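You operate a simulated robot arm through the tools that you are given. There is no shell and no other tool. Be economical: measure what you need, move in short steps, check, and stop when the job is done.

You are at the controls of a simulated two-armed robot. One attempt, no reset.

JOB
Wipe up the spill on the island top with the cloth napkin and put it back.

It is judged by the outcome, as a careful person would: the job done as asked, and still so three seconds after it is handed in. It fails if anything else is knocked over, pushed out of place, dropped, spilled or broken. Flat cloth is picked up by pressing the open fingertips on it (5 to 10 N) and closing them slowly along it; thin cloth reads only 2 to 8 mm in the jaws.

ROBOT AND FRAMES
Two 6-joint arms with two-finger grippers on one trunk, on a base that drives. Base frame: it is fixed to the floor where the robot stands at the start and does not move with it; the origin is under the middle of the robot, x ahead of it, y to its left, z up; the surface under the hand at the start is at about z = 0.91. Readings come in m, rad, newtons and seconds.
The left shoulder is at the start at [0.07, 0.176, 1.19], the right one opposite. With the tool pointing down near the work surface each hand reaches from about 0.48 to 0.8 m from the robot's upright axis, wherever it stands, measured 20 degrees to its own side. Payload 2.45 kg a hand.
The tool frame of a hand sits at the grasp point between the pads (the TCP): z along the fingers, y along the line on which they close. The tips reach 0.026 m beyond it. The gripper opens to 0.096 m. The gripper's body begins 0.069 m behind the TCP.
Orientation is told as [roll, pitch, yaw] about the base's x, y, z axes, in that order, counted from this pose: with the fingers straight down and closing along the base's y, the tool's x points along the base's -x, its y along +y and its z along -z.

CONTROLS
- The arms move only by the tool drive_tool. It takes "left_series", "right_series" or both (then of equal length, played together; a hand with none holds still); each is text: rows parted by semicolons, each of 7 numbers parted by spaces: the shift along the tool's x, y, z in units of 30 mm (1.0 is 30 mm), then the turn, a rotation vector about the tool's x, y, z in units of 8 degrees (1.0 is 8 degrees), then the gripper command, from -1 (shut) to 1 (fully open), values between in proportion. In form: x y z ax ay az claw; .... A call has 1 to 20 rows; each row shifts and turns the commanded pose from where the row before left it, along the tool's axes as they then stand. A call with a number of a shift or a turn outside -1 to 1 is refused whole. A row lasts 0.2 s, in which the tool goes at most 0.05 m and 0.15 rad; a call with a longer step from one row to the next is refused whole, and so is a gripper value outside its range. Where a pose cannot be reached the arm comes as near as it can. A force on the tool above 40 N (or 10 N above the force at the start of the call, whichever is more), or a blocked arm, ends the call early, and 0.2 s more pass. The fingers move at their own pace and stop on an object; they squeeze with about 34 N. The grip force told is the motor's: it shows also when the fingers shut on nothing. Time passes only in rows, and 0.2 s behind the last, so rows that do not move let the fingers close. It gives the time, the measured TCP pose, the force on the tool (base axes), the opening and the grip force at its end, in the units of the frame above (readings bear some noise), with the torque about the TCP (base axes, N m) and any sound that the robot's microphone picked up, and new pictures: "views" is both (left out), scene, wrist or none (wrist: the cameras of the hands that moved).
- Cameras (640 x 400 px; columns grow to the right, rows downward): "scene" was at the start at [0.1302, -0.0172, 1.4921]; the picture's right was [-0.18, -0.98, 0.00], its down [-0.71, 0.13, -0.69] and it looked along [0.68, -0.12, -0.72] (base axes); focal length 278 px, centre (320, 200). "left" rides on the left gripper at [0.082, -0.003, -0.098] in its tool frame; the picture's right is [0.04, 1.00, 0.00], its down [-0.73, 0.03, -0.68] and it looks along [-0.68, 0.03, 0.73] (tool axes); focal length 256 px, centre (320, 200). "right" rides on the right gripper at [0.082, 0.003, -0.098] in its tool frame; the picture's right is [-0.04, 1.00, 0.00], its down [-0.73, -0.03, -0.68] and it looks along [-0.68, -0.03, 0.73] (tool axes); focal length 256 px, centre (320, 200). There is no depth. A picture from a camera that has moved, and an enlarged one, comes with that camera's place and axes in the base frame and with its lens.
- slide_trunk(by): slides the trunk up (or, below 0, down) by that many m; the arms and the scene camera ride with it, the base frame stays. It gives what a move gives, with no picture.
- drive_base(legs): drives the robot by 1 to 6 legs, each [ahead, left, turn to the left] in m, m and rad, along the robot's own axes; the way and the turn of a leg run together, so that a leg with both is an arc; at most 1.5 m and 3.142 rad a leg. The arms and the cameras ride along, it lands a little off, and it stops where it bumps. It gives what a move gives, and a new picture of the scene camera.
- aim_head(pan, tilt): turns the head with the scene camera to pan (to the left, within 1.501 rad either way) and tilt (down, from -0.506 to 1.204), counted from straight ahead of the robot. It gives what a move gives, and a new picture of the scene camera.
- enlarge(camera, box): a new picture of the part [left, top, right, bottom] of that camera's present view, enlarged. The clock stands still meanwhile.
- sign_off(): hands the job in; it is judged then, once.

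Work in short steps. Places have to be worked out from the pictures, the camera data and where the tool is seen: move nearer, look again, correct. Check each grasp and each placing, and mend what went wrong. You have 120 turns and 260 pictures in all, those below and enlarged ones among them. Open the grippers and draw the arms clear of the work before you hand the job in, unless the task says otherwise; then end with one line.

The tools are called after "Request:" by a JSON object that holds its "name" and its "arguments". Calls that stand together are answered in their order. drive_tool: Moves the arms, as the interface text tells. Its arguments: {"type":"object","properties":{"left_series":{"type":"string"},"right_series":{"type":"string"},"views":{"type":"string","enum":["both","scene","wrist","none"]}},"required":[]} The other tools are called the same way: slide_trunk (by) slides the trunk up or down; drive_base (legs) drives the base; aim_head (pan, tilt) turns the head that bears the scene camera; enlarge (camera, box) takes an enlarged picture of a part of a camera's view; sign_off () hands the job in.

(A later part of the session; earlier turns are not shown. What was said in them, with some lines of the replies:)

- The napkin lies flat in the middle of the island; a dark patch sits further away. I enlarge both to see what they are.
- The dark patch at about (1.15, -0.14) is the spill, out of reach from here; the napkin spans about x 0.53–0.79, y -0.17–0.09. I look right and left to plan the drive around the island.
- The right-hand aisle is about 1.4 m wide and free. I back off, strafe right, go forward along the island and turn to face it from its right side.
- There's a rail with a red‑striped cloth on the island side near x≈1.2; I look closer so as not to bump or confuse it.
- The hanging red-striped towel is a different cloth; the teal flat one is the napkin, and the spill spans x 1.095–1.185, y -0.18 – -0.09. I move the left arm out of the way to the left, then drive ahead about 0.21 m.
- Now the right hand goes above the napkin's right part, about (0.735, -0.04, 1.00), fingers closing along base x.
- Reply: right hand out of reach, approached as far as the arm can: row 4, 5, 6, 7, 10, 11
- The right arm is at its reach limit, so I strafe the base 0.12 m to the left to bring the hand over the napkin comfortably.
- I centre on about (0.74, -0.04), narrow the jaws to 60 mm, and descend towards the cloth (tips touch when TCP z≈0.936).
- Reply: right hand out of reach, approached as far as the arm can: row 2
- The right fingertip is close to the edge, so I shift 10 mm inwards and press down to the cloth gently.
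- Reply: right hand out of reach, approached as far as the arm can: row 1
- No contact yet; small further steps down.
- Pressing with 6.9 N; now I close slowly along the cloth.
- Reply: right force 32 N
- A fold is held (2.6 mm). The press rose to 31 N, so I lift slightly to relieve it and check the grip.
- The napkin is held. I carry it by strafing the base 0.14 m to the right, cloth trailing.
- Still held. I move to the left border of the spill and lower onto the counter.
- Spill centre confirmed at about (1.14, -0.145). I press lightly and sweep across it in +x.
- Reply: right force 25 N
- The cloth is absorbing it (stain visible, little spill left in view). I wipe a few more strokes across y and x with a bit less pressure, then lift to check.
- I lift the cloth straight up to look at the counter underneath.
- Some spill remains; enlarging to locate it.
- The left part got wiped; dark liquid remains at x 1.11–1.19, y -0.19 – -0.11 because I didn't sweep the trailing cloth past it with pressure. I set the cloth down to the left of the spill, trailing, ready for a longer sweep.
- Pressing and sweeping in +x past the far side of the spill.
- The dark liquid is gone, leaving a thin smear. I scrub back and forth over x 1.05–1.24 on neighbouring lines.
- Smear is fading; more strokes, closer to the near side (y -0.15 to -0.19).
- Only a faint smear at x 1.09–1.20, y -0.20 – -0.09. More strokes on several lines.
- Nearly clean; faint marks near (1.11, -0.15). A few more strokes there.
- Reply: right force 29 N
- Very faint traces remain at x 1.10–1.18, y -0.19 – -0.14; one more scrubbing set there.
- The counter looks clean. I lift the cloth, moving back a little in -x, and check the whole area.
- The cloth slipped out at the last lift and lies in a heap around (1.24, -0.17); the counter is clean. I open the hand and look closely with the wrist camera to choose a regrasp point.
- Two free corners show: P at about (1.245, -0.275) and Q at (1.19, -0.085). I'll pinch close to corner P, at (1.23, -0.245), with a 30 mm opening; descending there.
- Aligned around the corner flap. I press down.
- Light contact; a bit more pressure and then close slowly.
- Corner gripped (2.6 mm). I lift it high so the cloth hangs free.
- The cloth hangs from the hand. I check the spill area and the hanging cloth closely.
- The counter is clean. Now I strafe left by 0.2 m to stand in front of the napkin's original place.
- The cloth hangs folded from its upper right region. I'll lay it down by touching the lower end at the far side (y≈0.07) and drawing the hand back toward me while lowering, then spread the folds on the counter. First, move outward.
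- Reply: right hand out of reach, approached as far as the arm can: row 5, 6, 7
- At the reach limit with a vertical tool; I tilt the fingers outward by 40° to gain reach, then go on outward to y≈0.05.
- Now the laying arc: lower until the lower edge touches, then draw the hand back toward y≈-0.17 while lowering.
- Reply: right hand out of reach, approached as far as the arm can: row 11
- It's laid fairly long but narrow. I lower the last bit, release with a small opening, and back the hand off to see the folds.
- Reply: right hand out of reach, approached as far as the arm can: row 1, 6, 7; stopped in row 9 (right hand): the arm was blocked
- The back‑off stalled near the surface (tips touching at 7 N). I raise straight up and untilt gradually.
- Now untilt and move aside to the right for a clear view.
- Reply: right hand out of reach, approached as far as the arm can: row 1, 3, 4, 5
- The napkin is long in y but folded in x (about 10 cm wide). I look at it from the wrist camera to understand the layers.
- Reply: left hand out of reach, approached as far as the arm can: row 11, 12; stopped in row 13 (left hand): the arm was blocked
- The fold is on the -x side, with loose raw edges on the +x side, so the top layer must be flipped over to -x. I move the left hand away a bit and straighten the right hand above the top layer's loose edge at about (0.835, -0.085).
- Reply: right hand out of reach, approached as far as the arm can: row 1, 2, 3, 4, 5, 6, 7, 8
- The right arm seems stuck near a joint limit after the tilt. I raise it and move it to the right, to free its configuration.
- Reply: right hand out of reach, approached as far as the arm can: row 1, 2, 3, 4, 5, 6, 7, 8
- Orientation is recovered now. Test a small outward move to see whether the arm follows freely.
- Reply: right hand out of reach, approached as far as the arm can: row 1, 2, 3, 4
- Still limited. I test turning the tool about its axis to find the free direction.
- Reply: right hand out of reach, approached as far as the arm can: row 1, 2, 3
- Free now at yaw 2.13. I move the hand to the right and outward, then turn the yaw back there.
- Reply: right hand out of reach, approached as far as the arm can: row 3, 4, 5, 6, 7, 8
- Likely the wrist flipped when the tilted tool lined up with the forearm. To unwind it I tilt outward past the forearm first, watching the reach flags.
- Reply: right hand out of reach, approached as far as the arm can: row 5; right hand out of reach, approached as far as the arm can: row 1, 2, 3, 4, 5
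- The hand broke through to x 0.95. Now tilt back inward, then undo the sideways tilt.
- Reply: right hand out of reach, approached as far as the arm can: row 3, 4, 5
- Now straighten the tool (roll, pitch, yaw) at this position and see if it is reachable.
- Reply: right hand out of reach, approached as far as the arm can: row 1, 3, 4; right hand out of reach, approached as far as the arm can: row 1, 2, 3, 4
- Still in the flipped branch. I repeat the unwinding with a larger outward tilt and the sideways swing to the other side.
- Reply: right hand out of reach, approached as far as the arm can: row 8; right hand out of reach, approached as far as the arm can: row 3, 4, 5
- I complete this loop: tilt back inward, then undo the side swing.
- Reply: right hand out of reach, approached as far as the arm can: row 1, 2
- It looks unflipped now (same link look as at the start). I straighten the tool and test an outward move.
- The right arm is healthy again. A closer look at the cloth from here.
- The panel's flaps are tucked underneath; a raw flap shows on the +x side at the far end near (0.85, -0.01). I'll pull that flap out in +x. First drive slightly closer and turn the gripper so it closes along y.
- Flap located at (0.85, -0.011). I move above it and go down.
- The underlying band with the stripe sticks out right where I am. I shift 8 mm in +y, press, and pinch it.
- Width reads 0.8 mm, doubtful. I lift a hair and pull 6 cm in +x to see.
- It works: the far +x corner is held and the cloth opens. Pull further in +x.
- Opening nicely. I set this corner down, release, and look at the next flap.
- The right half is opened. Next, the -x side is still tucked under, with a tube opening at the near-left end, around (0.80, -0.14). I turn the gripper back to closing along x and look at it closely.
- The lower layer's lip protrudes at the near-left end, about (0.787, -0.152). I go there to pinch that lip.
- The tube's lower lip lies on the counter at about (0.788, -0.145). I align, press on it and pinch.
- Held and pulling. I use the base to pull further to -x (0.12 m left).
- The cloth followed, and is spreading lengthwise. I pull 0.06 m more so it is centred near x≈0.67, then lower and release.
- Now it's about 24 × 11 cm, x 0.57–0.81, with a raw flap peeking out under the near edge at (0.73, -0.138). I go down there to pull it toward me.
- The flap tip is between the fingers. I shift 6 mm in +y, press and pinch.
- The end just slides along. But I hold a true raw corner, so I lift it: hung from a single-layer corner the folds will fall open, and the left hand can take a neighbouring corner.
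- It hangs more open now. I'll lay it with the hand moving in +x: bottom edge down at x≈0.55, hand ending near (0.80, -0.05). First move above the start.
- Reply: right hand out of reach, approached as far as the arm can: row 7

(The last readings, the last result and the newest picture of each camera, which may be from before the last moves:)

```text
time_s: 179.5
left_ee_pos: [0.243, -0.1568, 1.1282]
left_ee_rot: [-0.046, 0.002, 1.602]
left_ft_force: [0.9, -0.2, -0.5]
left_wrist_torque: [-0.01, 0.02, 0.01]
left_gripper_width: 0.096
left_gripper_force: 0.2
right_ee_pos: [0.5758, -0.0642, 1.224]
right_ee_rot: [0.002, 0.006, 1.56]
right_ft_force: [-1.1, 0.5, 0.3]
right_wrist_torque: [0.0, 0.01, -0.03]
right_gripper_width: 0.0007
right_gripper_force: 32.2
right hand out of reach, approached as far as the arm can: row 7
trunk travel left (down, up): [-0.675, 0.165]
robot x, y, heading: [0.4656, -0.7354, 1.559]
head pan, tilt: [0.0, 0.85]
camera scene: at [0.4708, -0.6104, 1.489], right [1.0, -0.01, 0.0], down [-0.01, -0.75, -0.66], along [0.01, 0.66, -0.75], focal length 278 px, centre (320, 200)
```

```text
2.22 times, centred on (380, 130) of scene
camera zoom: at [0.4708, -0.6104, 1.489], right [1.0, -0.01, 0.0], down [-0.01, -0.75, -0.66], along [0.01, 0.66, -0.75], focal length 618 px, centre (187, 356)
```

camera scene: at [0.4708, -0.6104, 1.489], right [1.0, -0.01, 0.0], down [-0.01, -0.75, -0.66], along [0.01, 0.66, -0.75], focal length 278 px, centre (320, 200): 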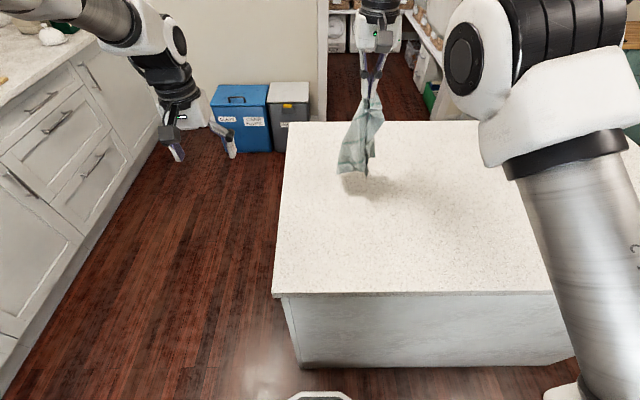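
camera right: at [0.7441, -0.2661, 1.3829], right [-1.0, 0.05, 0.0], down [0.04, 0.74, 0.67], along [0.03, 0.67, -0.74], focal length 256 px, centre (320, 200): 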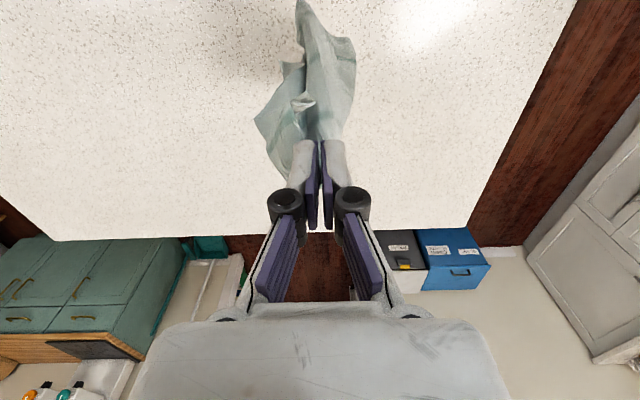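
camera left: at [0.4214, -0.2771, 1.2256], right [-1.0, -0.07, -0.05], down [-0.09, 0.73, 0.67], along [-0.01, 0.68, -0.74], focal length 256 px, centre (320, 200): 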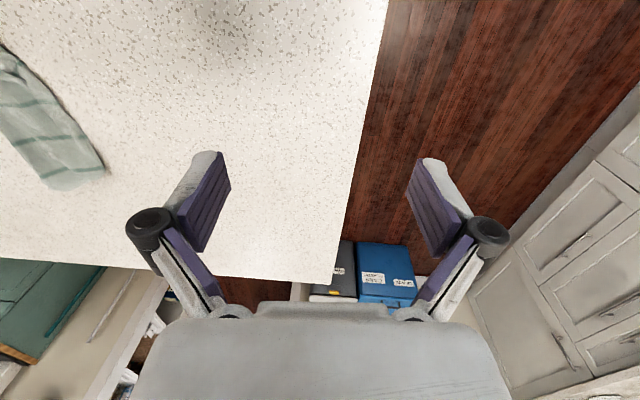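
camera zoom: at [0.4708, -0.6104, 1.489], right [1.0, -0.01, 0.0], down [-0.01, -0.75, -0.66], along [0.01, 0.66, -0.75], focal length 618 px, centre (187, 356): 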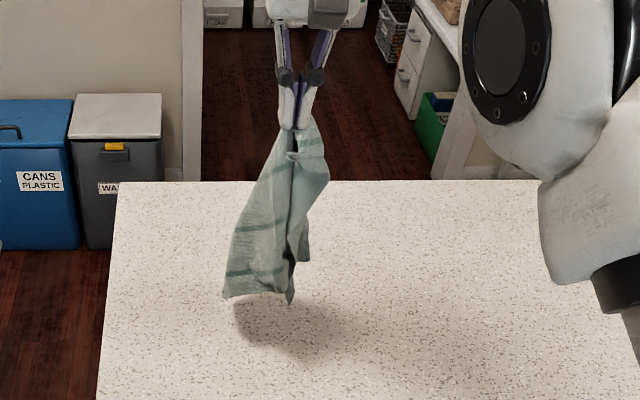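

Hangs well. Now the laying arc toward +x.

Request:
{"name": "drive_tool", "arguments": {"right_series": "0 0 0.6 0 0 0 -1; 0 0 0.6 0 0 0 -1; 0 -0.2 0.7 0 0 0 -1; 0 -0.35 0.8 0 0 0 -1; 0 -0.35 0.8 0 0 0 -1; 0 -0.6 0.65 0 0 0 -1; 0 -0.6 0.65 0 0 0 -1; 0 -0.6 0.65 0 0 0 -1; 0 -0.73 0.43 0 0 0 -1; 0 -0.73 0.43 0 0 0 -1; 0 -0.73 0.43 0 0 0 -1; 0 -0.73 0.43 0 0 0 -1; 0 -0.8 0.3 0 0 0 -1; 0 -0.8 0.3 0 0 0 -1; 0 -0.7 0.3 0 0 0 -1; 0 0 0 0 0 0 -1", "views": "both"}}

Request:
{"name": "enlarge", "arguments": {"camera": "scene", "box": [300, 110, 500, 240]}}

```text
time_s: 182.9
left_ee_pos: [0.2423, -0.1576, 1.1277]
left_ee_rot: [-0.049, 0.002, 1.604]
left_ft_force: [-0.7, -1.0, 0.8]
left_wrist_torque: [-0.02, 0.01, 0.02]
left_gripper_width: 0.0959
left_gripper_force: 0.2
right_ee_pos: [0.8126, -0.069, 0.9803]
right_ee_rot: [0.001, 0.006, 1.558]
right_ft_force: [-0.5, 0.1, -0.2]
right_wrist_torque: [0.02, -0.03, -0.01]
right_gripper_width: 0.0006
right_gripper_force: 30.6
trunk travel left (down, up): [-0.675, 0.165]
robot x, y, heading: [0.4702, -0.7346, 1.557]
head pan, tilt: [0.0, 0.85]
camera scene: at [0.4702, -0.6103, 1.489], right [1.0, -0.01, 0.0], down [-0.01, -0.75, -0.66], along [0.01, 0.66, -0.75], focal length 278 px, centre (320, 200)
camera right: at [0.8095, -0.1483, 1.0804], right [-1.0, 0.05, 0.0], down [0.04, 0.74, 0.67], along [0.03, 0.67, -0.74], focal length 256 px, centre (320, 200)
```

scene: 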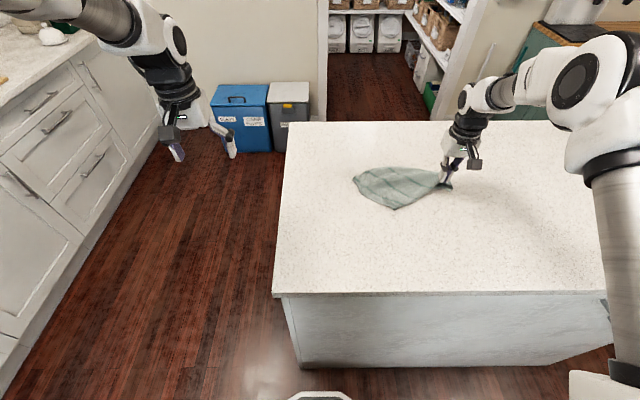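
right: 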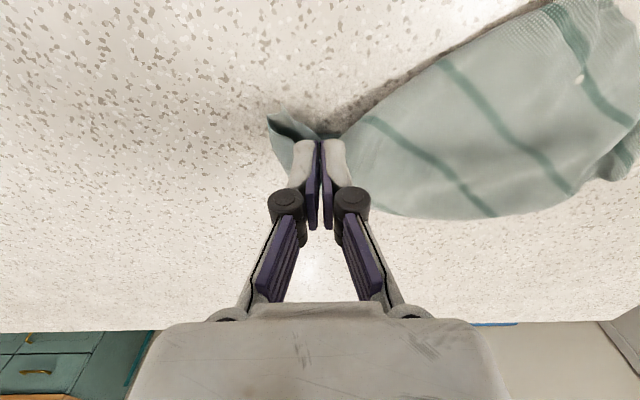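

```text
3.08 times, centred on (400, 175) of scene
camera zoom: at [0.4702, -0.6103, 1.489], right [1.0, -0.01, 0.0], down [-0.01, -0.75, -0.66], along [0.01, 0.66, -0.75], focal length 856 px, centre (74, 277)
```

zoom: 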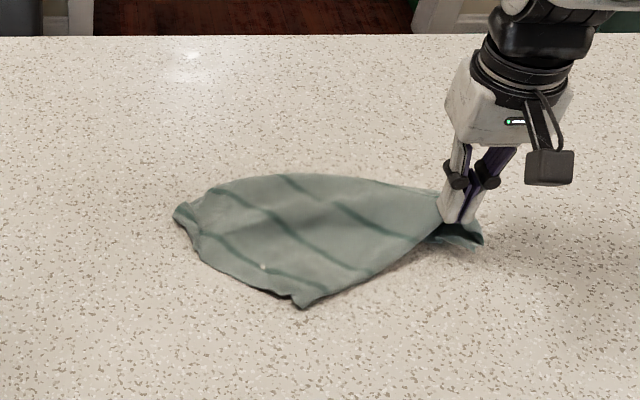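

Much better: the napkin lies fairly spread, x 0.58–0.82, y -0.13–0.04, centred near (0.69, -0.05). I lower the corner and release, then rise clear.

Request:
{"name": "drive_tool", "arguments": {"right_series": "0 0 0.6 0 0 0 -1; 0 0 0.55 0 0 0 -1; 0 0 0 0 0 0 -0.7; 0 0 0 0 0 0 -0.4; 0 0 0 0 0 0 -0.4; 0 0 -0.5 0 0 0 -0.4; 0 0 -0.9 0 0 0 -0.4; 0 0 -0.9 0 0 0 -0.4; 0 0 -0.9 0 0 0 -0.4; 0 0 -0.9 0 0 0 -0.4; 0.5 -0.7 -0.9 0 0 0 -0.4; 0.5 -0.7 0 0 0 0 -0.4; 0.5 -0.7 0 0 0 0 -0.4; 0 0 0 0 0 0 -0.4", "views": "both"}}

Request:
{"name": "enlarge", "arguments": {"camera": "scene", "box": [300, 110, 500, 240]}}

```text
time_s: 185.9
left_ee_pos: [0.2417, -0.1563, 1.1274]
left_ee_rot: [-0.049, 0.003, 1.602]
left_ft_force: [0.5, 0.6, 0.3]
left_wrist_torque: [0.02, 0.0, 0.0]
left_gripper_width: 0.096
left_gripper_force: 0.1
right_ee_pos: [0.8764, -0.1123, 1.0967]
right_ee_rot: [0.0, 0.009, 1.559]
right_ft_force: [1.4, -0.2, -0.2]
right_wrist_torque: [0.0, -0.01, 0.0]
right_gripper_width: 0.0287
right_gripper_force: 0.1
trunk travel left (down, up): [-0.675, 0.165]
robot x, y, heading: [0.4689, -0.7375, 1.556]
head pan, tilt: [0.0, 0.85]
camera scene: at [0.4704, -0.6101, 1.4889], right [1.0, -0.01, 0.0], down [-0.01, -0.75, -0.66], along [0.01, 0.66, -0.75], focal length 278 px, centre (320, 200)
camera right: at [0.8728, -0.193, 1.1962], right [-1.0, 0.05, 0.0], down [0.04, 0.74, 0.67], along [0.03, 0.67, -0.74], focal length 256 px, centre (320, 200)
```

scene: 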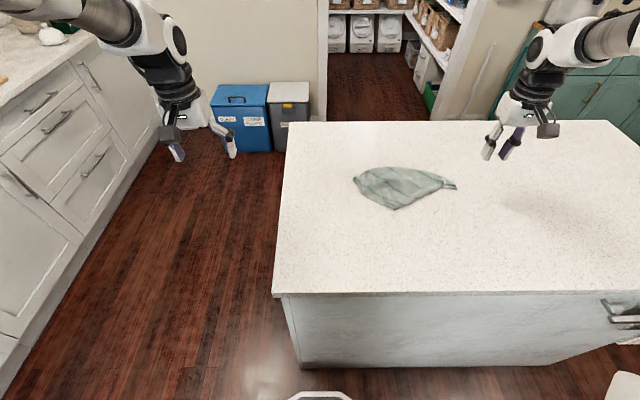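
right: 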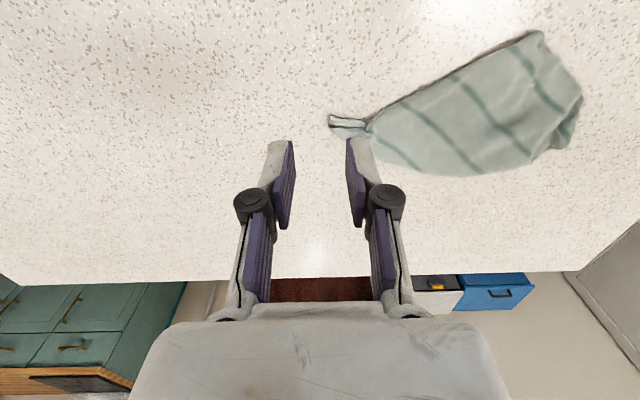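

```text
3.08 times, centred on (400, 175) of scene
camera zoom: at [0.4704, -0.6101, 1.4889], right [1.0, -0.01, 0.0], down [-0.01, -0.75, -0.66], along [0.01, 0.66, -0.75], focal length 856 px, centre (74, 277)
```

zoom: 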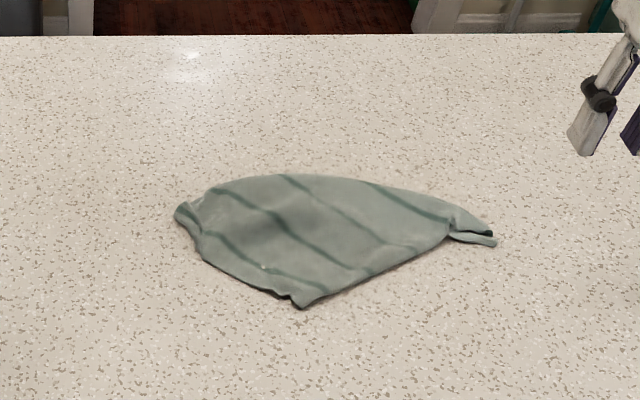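

The napkin is back in its place, flat and reasonably spread (centre ≈(0.68, -0.045) vs original (0.66, -0.04)). I open the hands, raise the right one clear, back the base off a little, and check the spill area once more.

Request:
{"name": "drive_tool", "arguments": {"right_series": "0.8 0 -0.5 0 0 0 0.3; 0.8 0 -0.5 0 0 0 1; 0.8 0 0 0 0 0 1; 0.8 0 0 0 0 0 1; 0 0 0 0 0 0 1", "views": "none"}}

Request:
{"name": "drive_base", "arguments": {"legs": [[-0.25, 0, 0]]}}

Request:
{"name": "aim_head", "arguments": {"pan": -0.4, "tilt": 0.7}}

```text
time_s: 187.1
left_ee_pos: [0.2431, -0.1561, 1.1261]
left_ee_rot: [-0.047, 0.002, 1.604]
left_ft_force: [-0.5, -0.1, 0.2]
left_wrist_torque: [-0.03, -0.01, -0.01]
left_gripper_width: 0.0961
left_gripper_force: 0.1
right_ee_pos: [0.8744, -0.2094, 1.127]
right_ee_rot: [0.003, 0.007, 1.56]
right_ft_force: [0.1, 0.3, -0.2]
right_wrist_torque: [0.01, 0.02, -0.01]
right_gripper_width: 0.096
right_gripper_force: 0.2
trunk travel left (down, up): [-0.675, 0.165]
robot x, y, heading: [0.4687, -0.7374, 1.554]
head pan, tilt: [0.0, 0.85]
```

```text
time_s: 188.9
left_ee_pos: [0.2374, -0.4062, 1.126]
left_ee_rot: [-0.048, 0.004, 1.604]
left_ft_force: [-0.6, -0.8, -0.7]
left_wrist_torque: [-0.01, -0.04, -0.01]
left_gripper_width: 0.0957
left_gripper_force: 0.1
right_ee_pos: [0.8721, -0.4579, 1.1283]
right_ee_rot: [0.003, 0.009, 1.562]
right_ft_force: [0.7, 0.1, 0.0]
right_wrist_torque: [-0.03, 0.02, 0.0]
right_gripper_width: 0.0961
right_gripper_force: 0.1
trunk travel left (down, up): [-0.675, 0.165]
robot x, y, heading: [0.4623, -0.9851, 1.557]
head pan, tilt: [0.0, 0.85]
camera scene: at [0.4677, -0.8589, 1.4888], right [1.0, -0.01, 0.0], down [-0.01, -0.75, -0.66], along [0.01, 0.66, -0.75], focal length 278 px, centre (320, 200)
```

scene: 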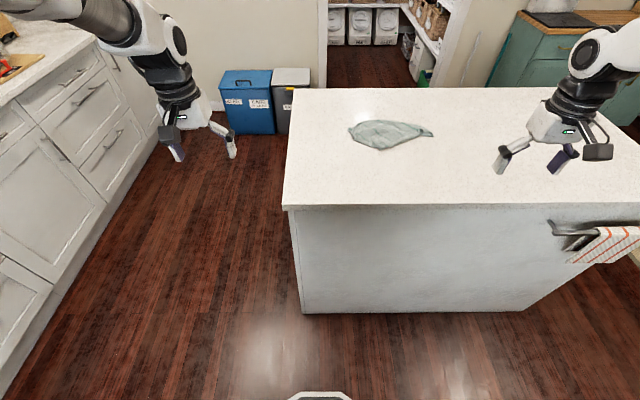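

```text
time_s: 189.8
left_ee_pos: [0.2387, -0.4072, 1.1278]
left_ee_rot: [-0.048, 0.002, 1.603]
left_ft_force: [-0.3, 0.7, -0.1]
left_wrist_torque: [-0.04, -0.01, 0.02]
left_gripper_width: 0.0963
left_gripper_force: 0.1
right_ee_pos: [0.872, -0.4598, 1.1266]
right_ee_rot: [0.0, 0.008, 1.562]
right_ft_force: [-0.5, 0.2, -0.4]
right_wrist_torque: [0.01, 0.02, -0.03]
right_gripper_width: 0.0962
right_gripper_force: 0.0
trunk travel left (down, up): [-0.675, 0.165]
robot x, y, heading: [0.4636, -0.986, 1.559]
head pan, tilt: [-0.4, 0.7]
camera scene: at [0.5006, -0.8604, 1.5012], right [0.92, -0.4, 0.0], down [-0.26, -0.59, -0.76], along [0.31, 0.7, -0.64], focal length 278 px, centre (320, 200)
```

scene: 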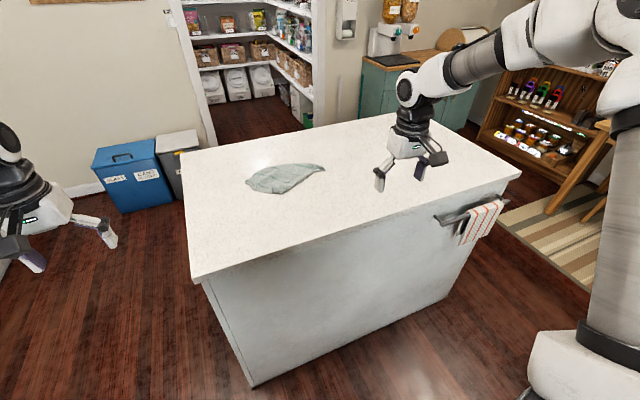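

The spill spot projects near (397, 163), right by the gripper; enlarge to verify.

Request:
{"name": "enlarge", "arguments": {"camera": "scene", "box": [330, 120, 490, 220]}}

Request:
{"name": "enlarge", "arguments": {"camera": "scene", "box": [220, 130, 380, 230]}}

```text
4.00 times, centred on (410, 170) of scene
camera zoom: at [0.5006, -0.8604, 1.5012], right [0.92, -0.4, 0.0], down [-0.26, -0.59, -0.76], along [0.31, 0.7, -0.64], focal length 1113 px, centre (-40, 320)
```

zoom: 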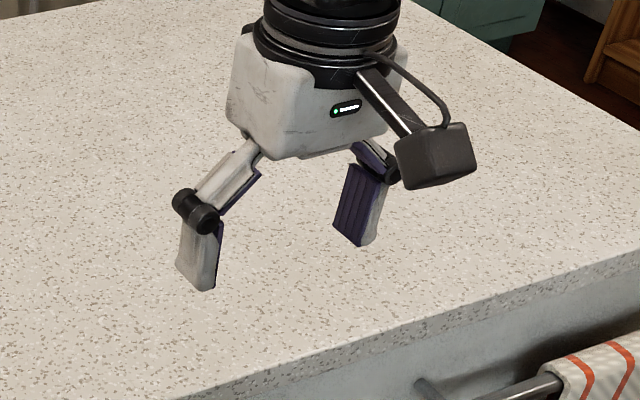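

```text
4.00 times, centred on (300, 180) of scene
camera zoom: at [0.5006, -0.8604, 1.5012], right [0.92, -0.4, 0.0], down [-0.26, -0.59, -0.76], along [0.31, 0.7, -0.64], focal length 1113 px, centre (400, 280)
```

zoom: 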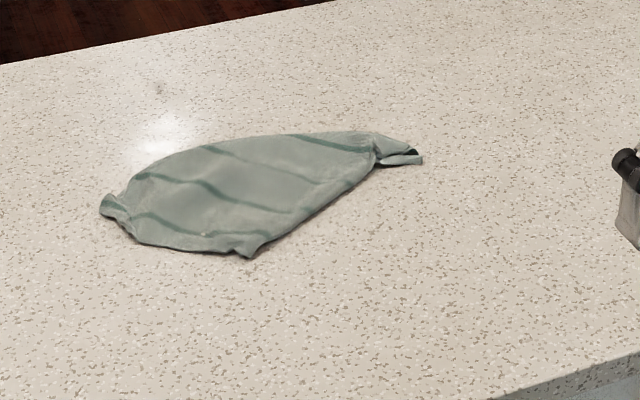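

The counter is clean, the napkin is back in its place, the hands are open and clear, and nothing else was disturbed. Handing in.

Request:
{"name": "sign_off", "arguments": {}}

```text
The job is handed in.
```

I wiped up the spill and put the napkin back within about 2 cm of its original spot, but it lies partly folded rather than flat and square as it was. It has absorbed the spill. The counter showed no trace of the spill in the last close-up; the gripper hid part of that spot in the final view. I saw nothing else disturbed.
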